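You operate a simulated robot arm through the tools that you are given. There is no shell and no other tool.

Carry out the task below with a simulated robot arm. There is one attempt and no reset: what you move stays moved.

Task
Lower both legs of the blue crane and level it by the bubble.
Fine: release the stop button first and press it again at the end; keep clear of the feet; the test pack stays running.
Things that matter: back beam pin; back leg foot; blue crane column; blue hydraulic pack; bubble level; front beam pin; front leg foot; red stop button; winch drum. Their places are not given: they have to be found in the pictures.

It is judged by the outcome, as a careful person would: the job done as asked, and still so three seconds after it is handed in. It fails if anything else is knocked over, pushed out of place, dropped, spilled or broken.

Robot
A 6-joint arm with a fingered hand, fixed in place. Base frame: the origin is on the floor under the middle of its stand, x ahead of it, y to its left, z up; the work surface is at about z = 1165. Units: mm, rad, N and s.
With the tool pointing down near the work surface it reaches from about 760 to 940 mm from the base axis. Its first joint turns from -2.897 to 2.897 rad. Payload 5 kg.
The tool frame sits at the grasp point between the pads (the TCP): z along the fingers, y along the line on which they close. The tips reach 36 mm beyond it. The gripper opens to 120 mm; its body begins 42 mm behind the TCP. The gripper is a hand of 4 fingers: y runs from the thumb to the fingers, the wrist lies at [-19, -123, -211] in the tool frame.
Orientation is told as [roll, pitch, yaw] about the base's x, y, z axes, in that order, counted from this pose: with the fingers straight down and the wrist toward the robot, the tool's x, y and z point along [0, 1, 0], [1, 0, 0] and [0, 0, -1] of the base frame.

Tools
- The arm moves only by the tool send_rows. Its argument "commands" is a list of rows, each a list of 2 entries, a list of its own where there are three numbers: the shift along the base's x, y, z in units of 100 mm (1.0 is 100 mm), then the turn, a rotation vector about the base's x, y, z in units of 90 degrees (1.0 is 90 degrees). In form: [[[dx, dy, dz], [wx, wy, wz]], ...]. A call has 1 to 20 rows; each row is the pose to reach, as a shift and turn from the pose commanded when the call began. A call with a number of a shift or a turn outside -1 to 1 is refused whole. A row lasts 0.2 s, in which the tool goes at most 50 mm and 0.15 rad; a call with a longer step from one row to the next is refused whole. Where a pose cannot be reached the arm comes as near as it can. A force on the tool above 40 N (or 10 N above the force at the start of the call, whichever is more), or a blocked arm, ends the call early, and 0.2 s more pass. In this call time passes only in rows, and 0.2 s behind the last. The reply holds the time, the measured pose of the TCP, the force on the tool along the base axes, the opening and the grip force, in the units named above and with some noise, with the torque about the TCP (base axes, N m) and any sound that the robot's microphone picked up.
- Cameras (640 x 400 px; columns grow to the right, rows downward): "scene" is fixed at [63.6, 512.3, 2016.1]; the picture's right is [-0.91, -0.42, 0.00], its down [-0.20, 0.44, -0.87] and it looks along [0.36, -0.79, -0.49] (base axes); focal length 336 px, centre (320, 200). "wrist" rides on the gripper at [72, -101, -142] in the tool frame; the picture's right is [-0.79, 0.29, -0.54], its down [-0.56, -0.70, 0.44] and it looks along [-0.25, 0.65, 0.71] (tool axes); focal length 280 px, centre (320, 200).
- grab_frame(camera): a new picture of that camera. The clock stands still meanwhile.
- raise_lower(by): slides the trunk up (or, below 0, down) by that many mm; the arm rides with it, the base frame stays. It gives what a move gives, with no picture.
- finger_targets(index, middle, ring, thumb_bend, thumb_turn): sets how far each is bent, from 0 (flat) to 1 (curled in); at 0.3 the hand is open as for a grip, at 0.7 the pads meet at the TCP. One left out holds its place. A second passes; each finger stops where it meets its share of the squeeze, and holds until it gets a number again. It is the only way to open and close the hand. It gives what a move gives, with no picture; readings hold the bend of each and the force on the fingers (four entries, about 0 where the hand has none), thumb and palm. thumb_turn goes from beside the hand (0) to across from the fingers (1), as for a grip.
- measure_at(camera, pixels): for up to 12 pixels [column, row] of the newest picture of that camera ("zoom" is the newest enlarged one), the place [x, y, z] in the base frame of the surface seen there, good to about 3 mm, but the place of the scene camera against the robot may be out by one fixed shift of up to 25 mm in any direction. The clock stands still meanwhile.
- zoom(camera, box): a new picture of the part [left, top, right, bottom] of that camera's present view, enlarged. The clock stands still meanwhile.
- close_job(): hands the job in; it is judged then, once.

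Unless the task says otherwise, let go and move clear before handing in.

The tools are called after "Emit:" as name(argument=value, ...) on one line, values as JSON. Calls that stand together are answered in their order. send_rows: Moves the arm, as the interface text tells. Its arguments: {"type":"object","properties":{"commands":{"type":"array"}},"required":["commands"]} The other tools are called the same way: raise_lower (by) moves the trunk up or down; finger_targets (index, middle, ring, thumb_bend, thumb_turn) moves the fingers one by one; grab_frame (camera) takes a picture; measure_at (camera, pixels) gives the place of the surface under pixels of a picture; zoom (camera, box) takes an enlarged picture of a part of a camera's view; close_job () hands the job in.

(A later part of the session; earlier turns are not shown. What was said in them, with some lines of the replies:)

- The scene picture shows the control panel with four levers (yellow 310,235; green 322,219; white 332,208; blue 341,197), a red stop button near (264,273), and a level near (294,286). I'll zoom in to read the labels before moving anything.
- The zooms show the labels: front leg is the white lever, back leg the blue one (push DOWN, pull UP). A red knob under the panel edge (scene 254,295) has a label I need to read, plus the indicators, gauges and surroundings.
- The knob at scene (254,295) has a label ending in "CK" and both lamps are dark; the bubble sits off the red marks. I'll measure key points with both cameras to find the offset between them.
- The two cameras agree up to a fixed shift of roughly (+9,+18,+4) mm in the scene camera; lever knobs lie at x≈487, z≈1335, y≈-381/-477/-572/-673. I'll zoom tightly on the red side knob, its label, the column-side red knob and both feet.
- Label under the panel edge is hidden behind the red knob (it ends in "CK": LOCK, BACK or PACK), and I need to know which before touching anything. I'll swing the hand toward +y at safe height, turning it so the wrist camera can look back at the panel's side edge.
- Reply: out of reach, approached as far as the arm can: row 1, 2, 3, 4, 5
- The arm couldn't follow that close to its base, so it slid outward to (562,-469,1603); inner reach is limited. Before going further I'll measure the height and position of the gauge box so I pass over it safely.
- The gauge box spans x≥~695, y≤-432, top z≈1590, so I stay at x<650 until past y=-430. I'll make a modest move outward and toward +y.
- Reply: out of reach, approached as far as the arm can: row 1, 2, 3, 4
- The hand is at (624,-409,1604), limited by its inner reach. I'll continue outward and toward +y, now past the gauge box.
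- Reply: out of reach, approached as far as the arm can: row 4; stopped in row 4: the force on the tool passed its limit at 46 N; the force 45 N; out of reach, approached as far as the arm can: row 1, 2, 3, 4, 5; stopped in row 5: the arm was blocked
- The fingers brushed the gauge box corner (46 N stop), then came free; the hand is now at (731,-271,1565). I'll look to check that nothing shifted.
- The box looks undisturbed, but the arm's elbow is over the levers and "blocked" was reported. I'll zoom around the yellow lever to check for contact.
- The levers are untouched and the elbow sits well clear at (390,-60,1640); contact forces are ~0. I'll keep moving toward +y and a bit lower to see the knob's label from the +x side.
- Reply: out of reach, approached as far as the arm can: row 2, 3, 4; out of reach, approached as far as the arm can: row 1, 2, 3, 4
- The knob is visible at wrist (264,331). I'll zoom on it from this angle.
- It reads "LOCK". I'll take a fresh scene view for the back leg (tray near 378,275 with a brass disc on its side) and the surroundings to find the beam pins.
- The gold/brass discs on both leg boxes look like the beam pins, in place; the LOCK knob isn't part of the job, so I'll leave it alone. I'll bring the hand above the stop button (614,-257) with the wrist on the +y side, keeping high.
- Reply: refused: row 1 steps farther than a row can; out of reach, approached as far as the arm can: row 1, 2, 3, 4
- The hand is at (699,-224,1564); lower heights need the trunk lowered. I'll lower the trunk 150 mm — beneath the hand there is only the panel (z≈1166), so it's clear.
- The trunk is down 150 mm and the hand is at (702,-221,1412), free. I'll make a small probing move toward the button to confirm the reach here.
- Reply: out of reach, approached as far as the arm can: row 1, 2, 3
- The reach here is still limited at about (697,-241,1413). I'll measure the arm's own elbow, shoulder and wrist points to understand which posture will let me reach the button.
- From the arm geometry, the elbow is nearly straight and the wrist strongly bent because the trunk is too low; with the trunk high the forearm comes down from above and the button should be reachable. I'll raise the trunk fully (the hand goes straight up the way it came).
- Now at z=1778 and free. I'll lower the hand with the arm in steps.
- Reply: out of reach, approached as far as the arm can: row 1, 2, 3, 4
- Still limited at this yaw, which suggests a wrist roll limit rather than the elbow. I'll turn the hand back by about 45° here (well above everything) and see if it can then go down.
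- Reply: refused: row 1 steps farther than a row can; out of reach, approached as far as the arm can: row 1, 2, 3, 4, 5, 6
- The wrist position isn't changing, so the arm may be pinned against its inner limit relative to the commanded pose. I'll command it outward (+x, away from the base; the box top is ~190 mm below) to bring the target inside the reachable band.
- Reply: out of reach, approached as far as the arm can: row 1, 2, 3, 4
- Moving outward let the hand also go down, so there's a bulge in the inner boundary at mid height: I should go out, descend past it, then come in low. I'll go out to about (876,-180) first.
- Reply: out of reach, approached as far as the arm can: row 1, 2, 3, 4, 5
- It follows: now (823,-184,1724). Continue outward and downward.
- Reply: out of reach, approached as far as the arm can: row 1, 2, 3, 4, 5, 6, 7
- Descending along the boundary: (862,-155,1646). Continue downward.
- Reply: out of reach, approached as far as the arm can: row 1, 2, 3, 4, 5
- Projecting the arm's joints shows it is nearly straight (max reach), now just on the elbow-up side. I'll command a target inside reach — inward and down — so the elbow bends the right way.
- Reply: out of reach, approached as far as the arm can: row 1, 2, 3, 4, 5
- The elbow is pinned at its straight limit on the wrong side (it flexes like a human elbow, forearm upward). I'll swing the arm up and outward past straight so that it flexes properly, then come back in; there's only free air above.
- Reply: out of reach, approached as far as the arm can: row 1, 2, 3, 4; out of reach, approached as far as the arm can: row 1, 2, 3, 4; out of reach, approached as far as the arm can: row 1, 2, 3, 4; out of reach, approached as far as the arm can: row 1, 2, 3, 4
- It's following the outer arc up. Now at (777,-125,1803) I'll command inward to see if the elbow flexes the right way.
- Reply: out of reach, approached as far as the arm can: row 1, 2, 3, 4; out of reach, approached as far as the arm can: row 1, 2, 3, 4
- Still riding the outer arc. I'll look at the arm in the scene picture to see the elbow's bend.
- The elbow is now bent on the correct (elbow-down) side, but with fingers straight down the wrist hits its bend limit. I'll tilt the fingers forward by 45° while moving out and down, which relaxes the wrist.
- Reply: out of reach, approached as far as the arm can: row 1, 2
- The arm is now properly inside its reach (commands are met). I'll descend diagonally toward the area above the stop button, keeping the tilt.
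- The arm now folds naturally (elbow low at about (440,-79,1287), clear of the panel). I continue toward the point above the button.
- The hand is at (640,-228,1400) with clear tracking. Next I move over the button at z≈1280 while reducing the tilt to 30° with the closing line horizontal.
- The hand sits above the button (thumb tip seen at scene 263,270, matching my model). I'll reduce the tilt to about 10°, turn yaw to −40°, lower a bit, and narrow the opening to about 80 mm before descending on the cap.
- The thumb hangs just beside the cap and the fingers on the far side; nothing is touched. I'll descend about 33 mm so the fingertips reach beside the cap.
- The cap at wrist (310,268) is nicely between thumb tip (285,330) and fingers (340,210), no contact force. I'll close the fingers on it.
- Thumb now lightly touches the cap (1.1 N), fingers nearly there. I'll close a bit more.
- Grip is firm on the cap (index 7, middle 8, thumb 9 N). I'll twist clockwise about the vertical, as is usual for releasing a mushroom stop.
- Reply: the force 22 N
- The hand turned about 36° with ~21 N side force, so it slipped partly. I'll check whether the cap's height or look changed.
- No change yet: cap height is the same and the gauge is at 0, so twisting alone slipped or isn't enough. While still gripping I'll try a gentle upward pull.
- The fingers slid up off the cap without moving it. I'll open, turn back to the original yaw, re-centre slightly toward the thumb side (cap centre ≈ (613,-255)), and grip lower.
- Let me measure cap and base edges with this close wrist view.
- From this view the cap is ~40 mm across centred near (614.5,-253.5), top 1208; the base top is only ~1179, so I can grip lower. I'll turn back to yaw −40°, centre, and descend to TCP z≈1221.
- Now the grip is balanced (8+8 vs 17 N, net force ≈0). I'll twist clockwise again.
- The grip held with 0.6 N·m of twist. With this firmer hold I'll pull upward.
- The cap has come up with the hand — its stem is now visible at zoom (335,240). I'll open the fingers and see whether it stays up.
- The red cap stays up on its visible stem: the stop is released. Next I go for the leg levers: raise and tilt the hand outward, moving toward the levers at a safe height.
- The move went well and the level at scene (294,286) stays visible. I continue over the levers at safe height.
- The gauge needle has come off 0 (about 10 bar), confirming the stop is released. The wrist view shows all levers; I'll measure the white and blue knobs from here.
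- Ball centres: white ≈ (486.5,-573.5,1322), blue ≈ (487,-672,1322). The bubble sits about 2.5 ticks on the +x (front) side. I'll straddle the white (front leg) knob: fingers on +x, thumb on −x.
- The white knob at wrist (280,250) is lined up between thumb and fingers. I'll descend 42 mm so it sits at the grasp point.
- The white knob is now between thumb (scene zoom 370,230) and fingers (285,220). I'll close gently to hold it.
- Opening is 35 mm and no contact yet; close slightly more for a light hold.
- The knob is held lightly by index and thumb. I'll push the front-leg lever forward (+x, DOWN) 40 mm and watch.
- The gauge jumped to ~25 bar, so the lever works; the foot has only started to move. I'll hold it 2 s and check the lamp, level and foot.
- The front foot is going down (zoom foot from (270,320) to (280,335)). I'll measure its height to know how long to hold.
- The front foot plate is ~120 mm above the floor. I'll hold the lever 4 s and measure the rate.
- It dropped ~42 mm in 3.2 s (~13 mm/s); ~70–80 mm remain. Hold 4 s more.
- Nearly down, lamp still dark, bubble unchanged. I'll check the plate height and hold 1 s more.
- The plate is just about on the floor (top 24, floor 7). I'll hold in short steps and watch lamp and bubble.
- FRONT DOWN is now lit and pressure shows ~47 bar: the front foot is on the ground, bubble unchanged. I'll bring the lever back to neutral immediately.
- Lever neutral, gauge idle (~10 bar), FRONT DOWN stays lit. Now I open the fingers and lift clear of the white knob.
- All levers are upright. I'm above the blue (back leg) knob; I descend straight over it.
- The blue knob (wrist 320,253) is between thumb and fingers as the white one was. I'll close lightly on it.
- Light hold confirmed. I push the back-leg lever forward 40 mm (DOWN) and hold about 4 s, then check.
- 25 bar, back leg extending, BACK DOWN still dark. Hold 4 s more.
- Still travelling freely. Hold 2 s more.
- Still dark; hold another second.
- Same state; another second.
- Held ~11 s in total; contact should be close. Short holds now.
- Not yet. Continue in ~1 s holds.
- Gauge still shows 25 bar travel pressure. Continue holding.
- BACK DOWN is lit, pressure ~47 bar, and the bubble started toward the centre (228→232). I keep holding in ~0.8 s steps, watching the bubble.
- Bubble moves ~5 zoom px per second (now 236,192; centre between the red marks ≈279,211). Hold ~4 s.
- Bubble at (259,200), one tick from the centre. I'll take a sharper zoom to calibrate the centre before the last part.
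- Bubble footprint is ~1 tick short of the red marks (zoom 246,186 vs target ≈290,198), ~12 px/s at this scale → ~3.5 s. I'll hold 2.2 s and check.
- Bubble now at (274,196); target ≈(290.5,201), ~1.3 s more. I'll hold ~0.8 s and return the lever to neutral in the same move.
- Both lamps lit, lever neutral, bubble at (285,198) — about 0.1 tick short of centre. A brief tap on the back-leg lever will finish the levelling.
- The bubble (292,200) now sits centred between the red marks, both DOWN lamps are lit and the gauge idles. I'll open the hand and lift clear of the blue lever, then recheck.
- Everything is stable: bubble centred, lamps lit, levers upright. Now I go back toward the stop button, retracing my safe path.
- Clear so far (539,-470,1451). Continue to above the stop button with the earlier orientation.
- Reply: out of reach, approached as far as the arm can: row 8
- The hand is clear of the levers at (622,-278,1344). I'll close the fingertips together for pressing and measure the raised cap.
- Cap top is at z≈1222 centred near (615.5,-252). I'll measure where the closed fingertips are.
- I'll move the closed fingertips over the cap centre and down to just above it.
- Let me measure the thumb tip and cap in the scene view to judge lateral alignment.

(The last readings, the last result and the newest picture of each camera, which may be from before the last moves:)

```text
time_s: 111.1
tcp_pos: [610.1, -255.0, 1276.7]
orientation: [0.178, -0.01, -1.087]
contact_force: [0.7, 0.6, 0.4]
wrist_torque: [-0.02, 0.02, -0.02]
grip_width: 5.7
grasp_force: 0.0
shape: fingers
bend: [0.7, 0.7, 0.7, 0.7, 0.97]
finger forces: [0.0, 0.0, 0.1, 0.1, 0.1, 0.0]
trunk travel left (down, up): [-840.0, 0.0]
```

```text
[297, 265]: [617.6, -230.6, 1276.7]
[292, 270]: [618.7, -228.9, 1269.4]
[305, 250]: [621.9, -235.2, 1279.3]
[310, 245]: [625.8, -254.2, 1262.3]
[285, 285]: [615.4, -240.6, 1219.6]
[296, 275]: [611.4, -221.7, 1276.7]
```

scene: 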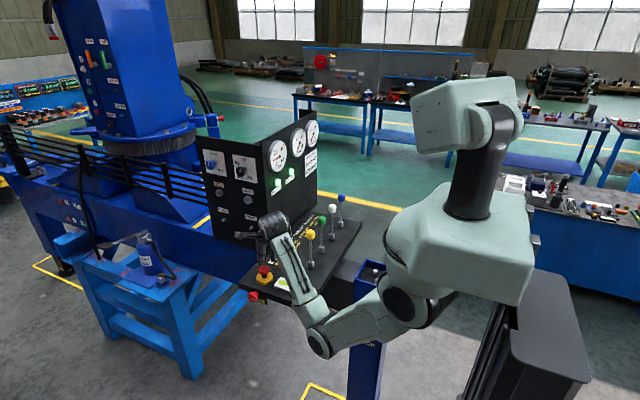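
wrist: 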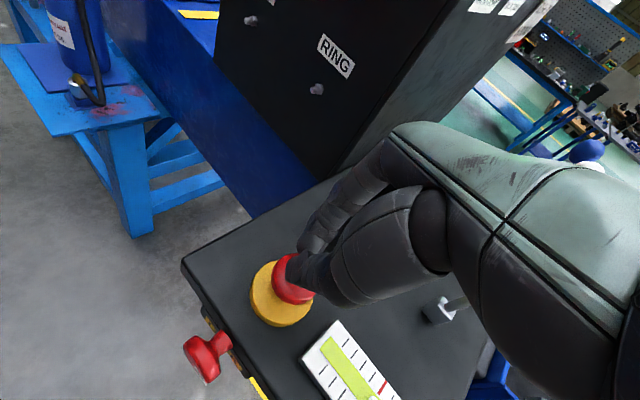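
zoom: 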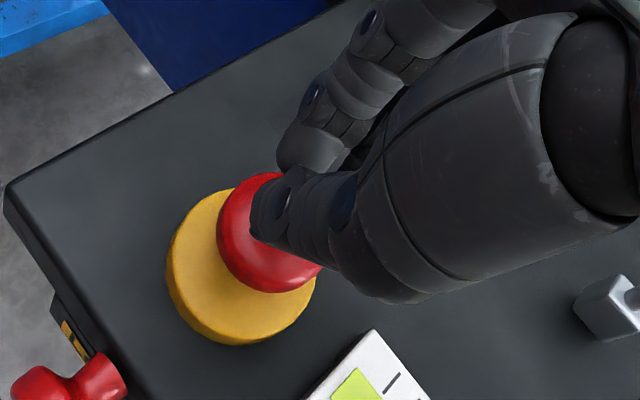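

Thumb tip (~612,-240,1250) and index tip (~610,-268,1255) straddle the cap centre (615.5,-252) nicely. I'll shift +4 mm in x and press straight down in small steps.

Emit:
send_rows(commands=[[[0.04, 0.02, -0.08], [0, 0, 0]], [[0.04, 0.02, -0.16], [0, 0, 0]], [[0.04, 0.02, -0.22], [0, 0, 0]], [[0.04, 0.02, -0.27], [0, 0, 0]], [[0.04, 0.02, -0.32], [0, 0, 0]], [[0.04, 0.02, -0.37], [0, 0, 0]], [[0.04, 0.02, -0.42], [0, 0, 0]]])

Emit:
zoom(camera="scene", box=[235, 240, 305, 300])

Emit:
zoom(camera="scene", box=[255, 110, 375, 240])

```text
time_s: 112.7
tcp_pos: [613.7, -253.0, 1239.0]
orientation: [0.184, -0.018, -1.088]
contact_force: [5.7, -6.4, 30.2]
wrist_torque: [-0.45, -0.25, 0.0]
grip_width: 6.5
grasp_force: 13.9
shape: fingers
bend: [0.69, 0.72, 0.7, 0.7, 0.97]
finger forces: [15.3, 13.7, 0.1, 0.0, 0.2, 0.0]
trunk travel left (down, up): [-840.0, 0.0]
```

```text
6.67 times, centred on (270, 270) of scene
```

zoom: 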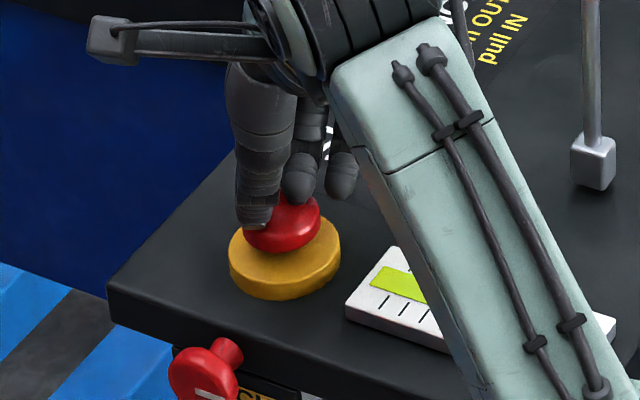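

```text
3.08 times, centred on (315, 175) of scene
```

zoom: 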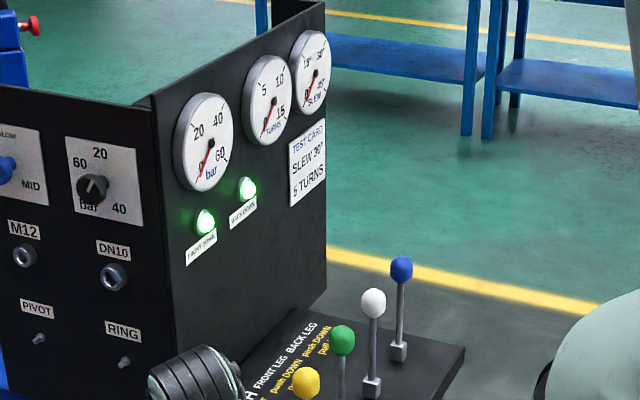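

The cap is down (30 N) and the gauge fell to 0: the stop is pressed. I'll lift off and verify it stays latched.

Emit:
send_rows(commands=[[[0, 0, 0.1], [0, 0, 0]], [[0, 0, 0.25], [0, 0, 0]], [[0, 0, 0.4], [0, 0, 0]], [[0, 0, 0.6], [0, 0, 0]]])

Emit:
zoom(camera="scene", box=[235, 240, 305, 300])

Emit:
zoom(camera="scene", box=[255, 110, 375, 240])

Emit:
grab_frame(camera="wrist")

Emit:
measure_at(camera="wrist", pixels=[[275, 290], [270, 295], [280, 285]])

```text
time_s: 113.7
tcp_pos: [615.7, -252.5, 1293.5]
orientation: [0.177, -0.008, -1.085]
contact_force: [0.7, -0.5, 0.4]
wrist_torque: [-0.01, 0.04, 0.0]
grip_width: 5.4
grasp_force: 0.1
shape: fingers
bend: [0.7, 0.7, 0.7, 0.7, 0.97]
finger forces: [0.1, 0.0, 0.1, 0.1, 0.0, 0.0]
trunk travel left (down, up): [-840.0, 0.0]
```

```text
6.67 times, centred on (270, 270) of scene
```

zoom: 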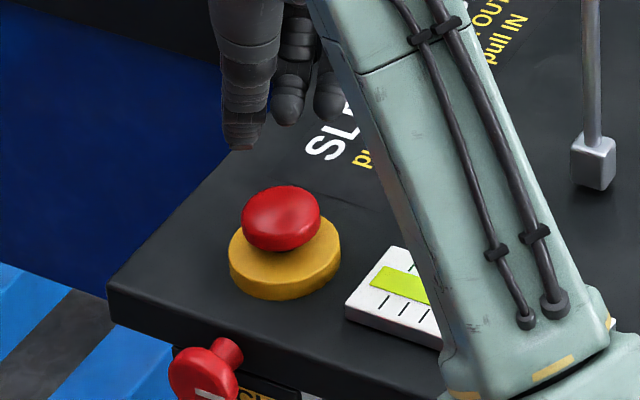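

```text
3.08 times, centred on (315, 175) of scene
```

zoom: 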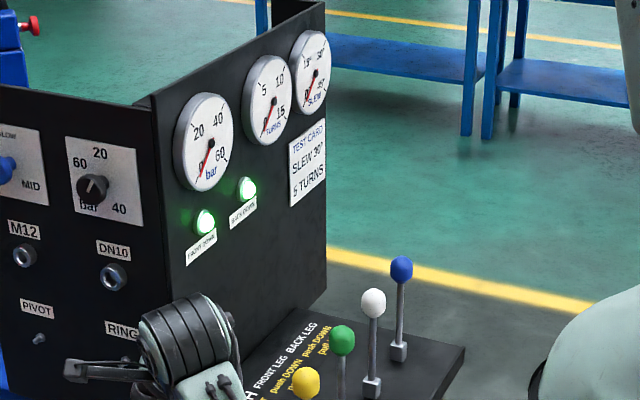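

```text
taken
```

wrist: 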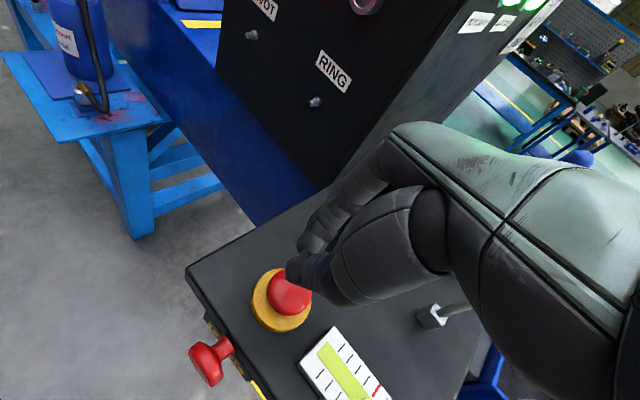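

```text
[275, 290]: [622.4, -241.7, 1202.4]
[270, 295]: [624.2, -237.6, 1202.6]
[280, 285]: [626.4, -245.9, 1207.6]
```

The cap stays latched down, gauge 0, both DOWN lamps lit. Now I move the hand clear: up and tilted away from the panel.

Emit:
send_rows(commands=[[[0.02, 0.02, 0.16], [-0.02, -0.065, 0.02]], [[0.05, 0.05, 0.32], [-0.041, -0.135, 0.042]], [[0.1, 0.1, 0.5], [-0.062, -0.2025, 0.0635]], [[0.15, 0.15, 0.66], [-0.083, -0.27, 0.085]], [[0.2, 0.2, 0.83], [-0.103, -0.3375, 0.106]], [[0.25, 0.25, 1.0], [-0.124, -0.405, 0.127]]])

Emit:
send_rows(commands=[[[0.1, 0.1, 0.2], [0, 0, 0]], [[0.2, 0.2, 0.4], [0, 0, 0]], [[0.3, 0.3, 0.6], [0, 0, 0]], [[0.4, 0.4, 0.8], [0, 0, 0]]])

Emit:
finger_targets(index=0.3, middle=0.3, ring=0.3, thumb_bend=0.3)

Emit:
grab_frame(camera="scene")

Emit:
zoom(camera="scene", box=[235, 240, 335, 310])

Emit:
zoom(camera="scene", box=[274, 272, 318, 300])

Emit:
zoom(camera="scene", box=[255, 110, 375, 240])

Emit:
zoom(camera="scene", box=[40, 240, 110, 290])

```text
time_s: 115.1
tcp_pos: [639.2, -228.1, 1393.5]
orientation: [0.644, -0.507, -1.005]
contact_force: [0.2, -0.4, 0.0]
wrist_torque: [-0.05, 0.0, 0.02]
grip_width: 5.6
grasp_force: 0.0
shape: fingers
bend: [0.7, 0.7, 0.7, 0.7, 0.97]
finger forces: [0.0, 0.0, 0.0, 0.0, 0.1, 0.0]
trunk travel left (down, up): [-840.0, 0.0]
```

```text
time_s: 116.1
tcp_pos: [680.6, -188.0, 1472.9]
orientation: [0.64, -0.505, -1.002]
contact_force: [0.0, -0.5, -0.3]
wrist_torque: [-0.02, 0.03, -0.02]
grip_width: 5.6
grasp_force: 0.0
shape: fingers
bend: [0.7, 0.7, 0.7, 0.7, 0.97]
finger forces: [0.0, 0.1, 0.0, 0.0, 0.0, 0.1]
trunk travel left (down, up): [-840.0, 0.0]
```

```text
time_s: 117.1
tcp_pos: [679.9, -188.4, 1475.1]
orientation: [0.64, -0.505, -1.003]
contact_force: [0.5, -0.1, -0.8]
wrist_torque: [0.01, 0.01, 0.0]
grip_width: 123.0
grasp_force: 0.0
shape: fingers
bend: [0.3, 0.3, 0.3, 0.3, 0.97]
finger forces: [0.0, 0.0, 0.0, 0.1, 0.0, 0.0]
trunk travel left (down, up): [-840.0, 0.0]
```

```text
taken
```

scene: 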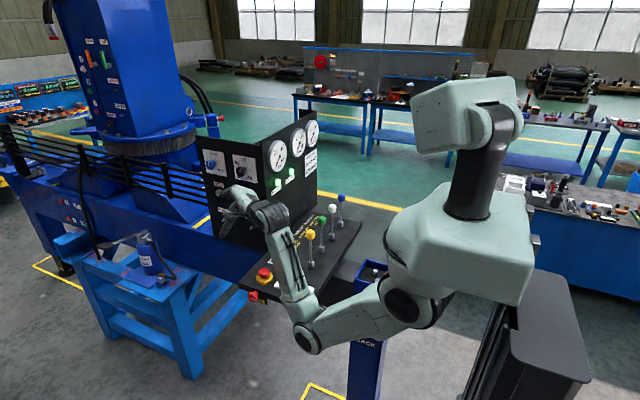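

```text
5.71 times, centred on (285, 275) of scene
```

zoom: 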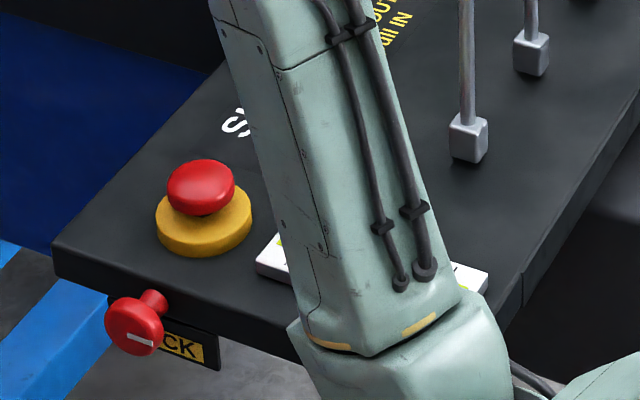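

```text
14.29 times, centred on (296, 286) of scene
```

zoom: 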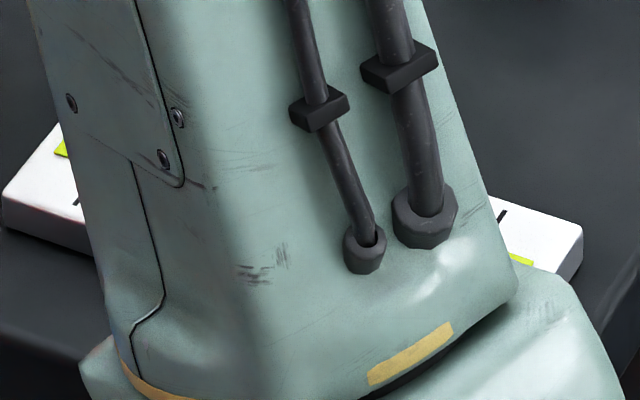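

```text
3.08 times, centred on (315, 175) of scene
```

zoom: 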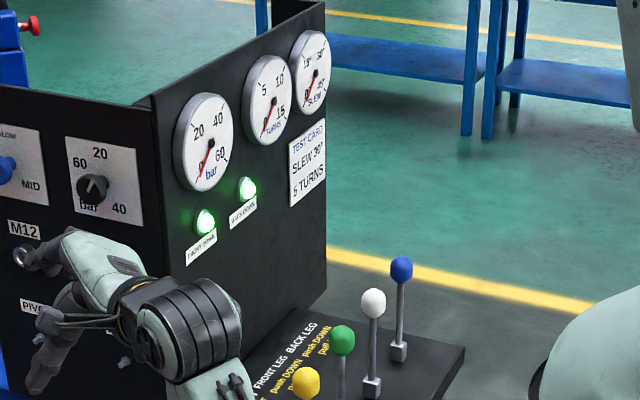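

```text
8.00 times, centred on (75, 265) of scene
```

zoom: 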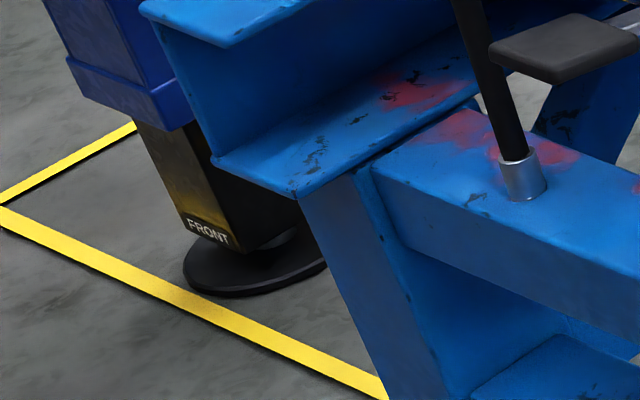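

Button latched, lamps lit, front foot planted. The forearm hides the level, so I'll retreat further up the path I came by and look again.

Emit:
send_rows(commands=[[[0.12, 0.1, 0.25], [0, 0, 0]], [[0.24, 0.2, 0.5], [0, 0, 0]], [[0.36, 0.3, 0.75], [0, 0, 0]], [[0.48, 0.4, 1.0], [0, 0, 0]]])

Emit:
send_rows(commands=[[[0.12, 0.1, 0.25], [0, 0, 0]], [[0.24, 0.2, 0.5], [0, 0, 0]], [[0.36, 0.3, 0.75], [0, 0, 0]], [[0.48, 0.4, 1.0], [0, 0, 0]]])

Emit:
grab_frame(camera="scene")

Emit:
zoom(camera="scene", box=[235, 240, 335, 310])

Emit:
zoom(camera="scene", box=[274, 272, 318, 300])

```text
time_s: 118.1
tcp_pos: [727.5, -147.8, 1572.5]
orientation: [0.639, -0.504, -1.003]
contact_force: [0.1, -0.1, 0.0]
wrist_torque: [-0.04, 0.02, -0.01]
grip_width: 122.8
grasp_force: 0.1
shape: fingers
bend: [0.3, 0.3, 0.3, 0.3, 0.97]
finger forces: [0.1, 0.0, 0.1, 0.0, 0.0, 0.0]
trunk travel left (down, up): [-840.0, 0.0]
```

```text
time_s: 119.1
tcp_pos: [775.4, -107.5, 1675.5]
orientation: [0.639, -0.504, -1.003]
contact_force: [-0.6, 0.3, 0.3]
wrist_torque: [0.0, -0.03, 0.02]
grip_width: 123.2
grasp_force: 0.1
shape: fingers
bend: [0.3, 0.3, 0.3, 0.3, 0.97]
finger forces: [0.0, 0.0, 0.0, 0.0, 0.0, 0.0]
trunk travel left (down, up): [-840.0, 0.0]
```

```text
taken
```

scene: 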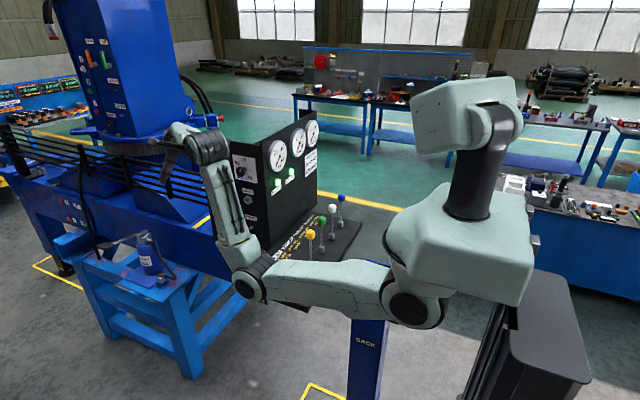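

```text
5.71 times, centred on (285, 275) of scene
```

zoom: 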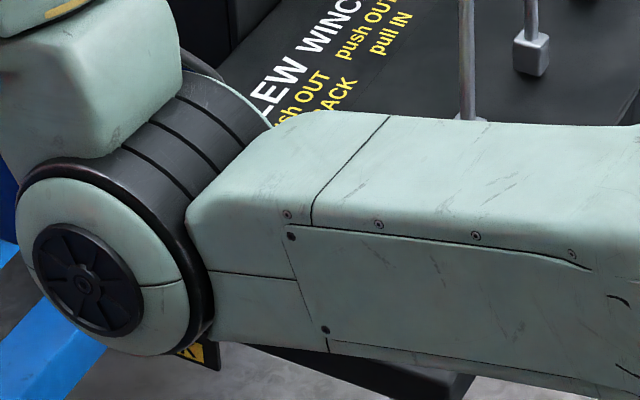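

```text
14.29 times, centred on (296, 286) of scene
```

zoom: 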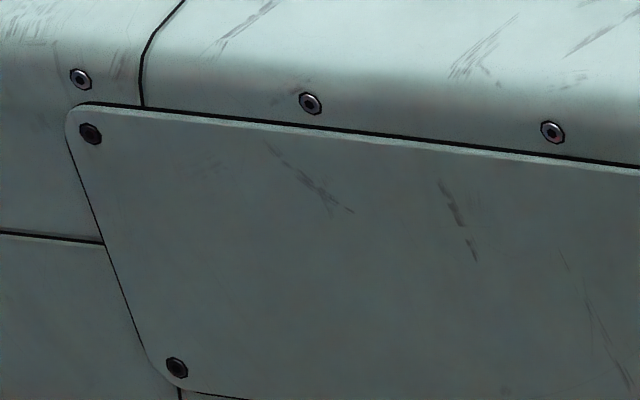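

The upper arm blocks the view of the level from here. I'll swing the raised arm (z≈1680, well above the box and levers) a little toward −y so the level becomes visible.

Emit:
send_rows(commands=[[[-0.05, -0.25, 0.1], [0, 0, -0.021]], [[-0.1, -0.5, 0.2], [0, 0, -0.042]], [[-0.15, -0.75, 0.2], [0, 0, -0.0625]], [[-0.207, -1.0, 0.2], [0, 0, -0.0833]]])

Emit:
send_rows(commands=[[[-0.08, -0.25, 0], [0, 0, -0.021]], [[-0.16, -0.5, 0], [0, 0, -0.042]], [[-0.25, -0.75, 0], [0, 0, -0.0625]], [[-0.337, -0.967, 0], [0, 0, -0.0833]]])

Emit:
grab_frame(camera="scene")

```text
time_s: 120.1
tcp_pos: [753.6, -210.8, 1693.9]
orientation: [0.639, -0.503, -1.135]
contact_force: [-0.1, -0.4, 1.1]
wrist_torque: [-0.02, -0.01, 0.0]
grip_width: 123.1
grasp_force: 0.1
shape: fingers
bend: [0.3, 0.3, 0.3, 0.3, 0.97]
finger forces: [0.0, 0.1, 0.0, 0.1, 0.0, 0.0]
trunk travel left (down, up): [-840.0, 0.0]
```

```text
time_s: 121.1
tcp_pos: [720.1, -305.5, 1694.3]
orientation: [0.639, -0.503, -1.266]
contact_force: [-0.5, -0.9, 0.9]
wrist_torque: [0.01, -0.02, 0.03]
grip_width: 123.3
grasp_force: 0.1
shape: fingers
bend: [0.3, 0.3, 0.3, 0.3, 0.97]
finger forces: [0.0, 0.1, 0.0, 0.0, 0.1, 0.0]
trunk travel left (down, up): [-840.0, 0.0]
```

```text
taken
```

scene: 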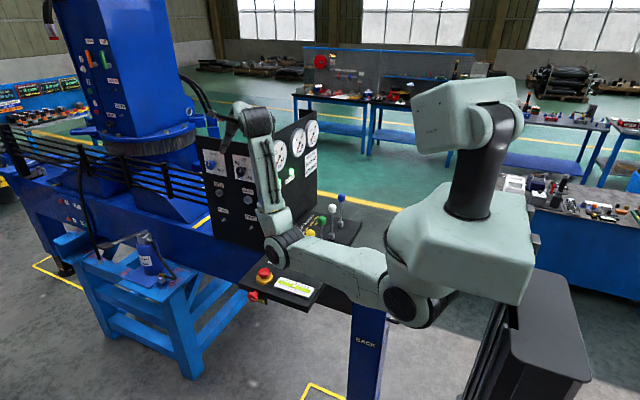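

The level is visible now at (294,286). I'll zoom on level, button, lamps and feet for the final check.

Emit:
zoom(camera="scene", box=[274, 272, 318, 300])

Emit:
zoom(camera="scene", box=[235, 180, 355, 310])

Emit:
zoom(camera="scene", box=[0, 60, 340, 300])

```text
14.29 times, centred on (296, 286) of scene
```

zoom: 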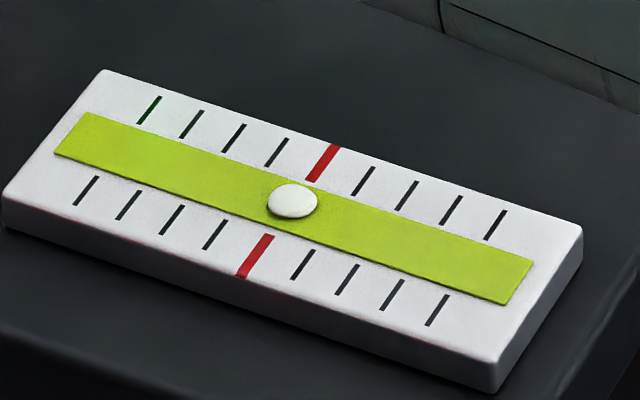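

```text
3.08 times, centred on (295, 245) of scene
```

zoom: 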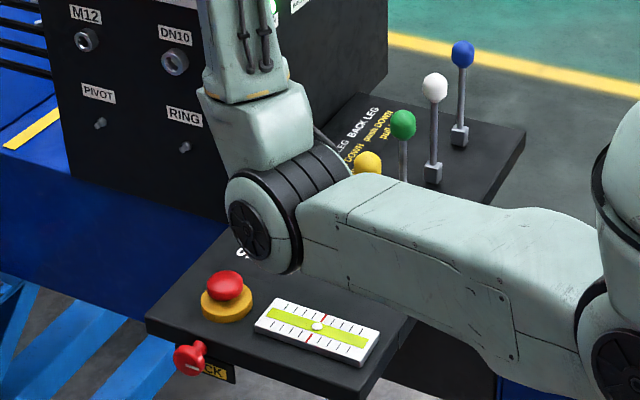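

```text
1.67 times, centred on (170, 180) of scene
```

zoom: 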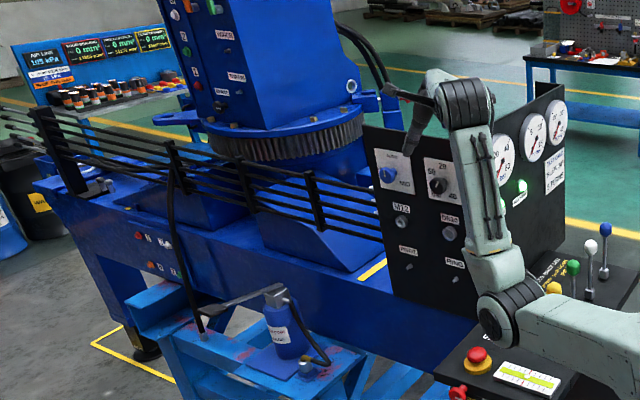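

The bubble remains centred between the red marks. The stop button is pressed in again and the gauge reads 0. Both feet are down, the lamps are lit and all levers are upright. The hand is open and clear, so I'm handing in the job.

Emit:
close_job()

```text
The job is handed in.
```

The crane is down on both legs and level, with the bubble centred between the red marks, and I've handed the job in. I checked the bubble again after pressing the stop and backing the arm away.

- **Stop button:** I released it at the start by twisting it and pulling it up, and pressed it again at the end. It stayed latched down and the pressure gauge dropped to 0.
- **Front leg:** I held the white lever forward until the FRONT DOWN lamp lit, then returned it to neutral.
- **Back leg:** I held the blue lever forward until BACK DOWN lit and the bubble was centred, then returned it to neutral. The back foot was outside the camera's view, so I relied on that lamp and the bubble.
- **Other controls:** I did not operate the slew or winch levers, the LOCK knob or the beam pins. The turns and slew gauges still read 0.
- **Test pack:** I did nothing to switch it off. I never identified it in the pictures, so its running state is unconfirmed; the gauge idled at about 10 bar while the stop was released.

Early on, while I was finding the arm's reach, the fingers bumped a corner of the gauge box at about 46 N and the arm stopped. I looked afterwards and saw nothing moved or damaged.
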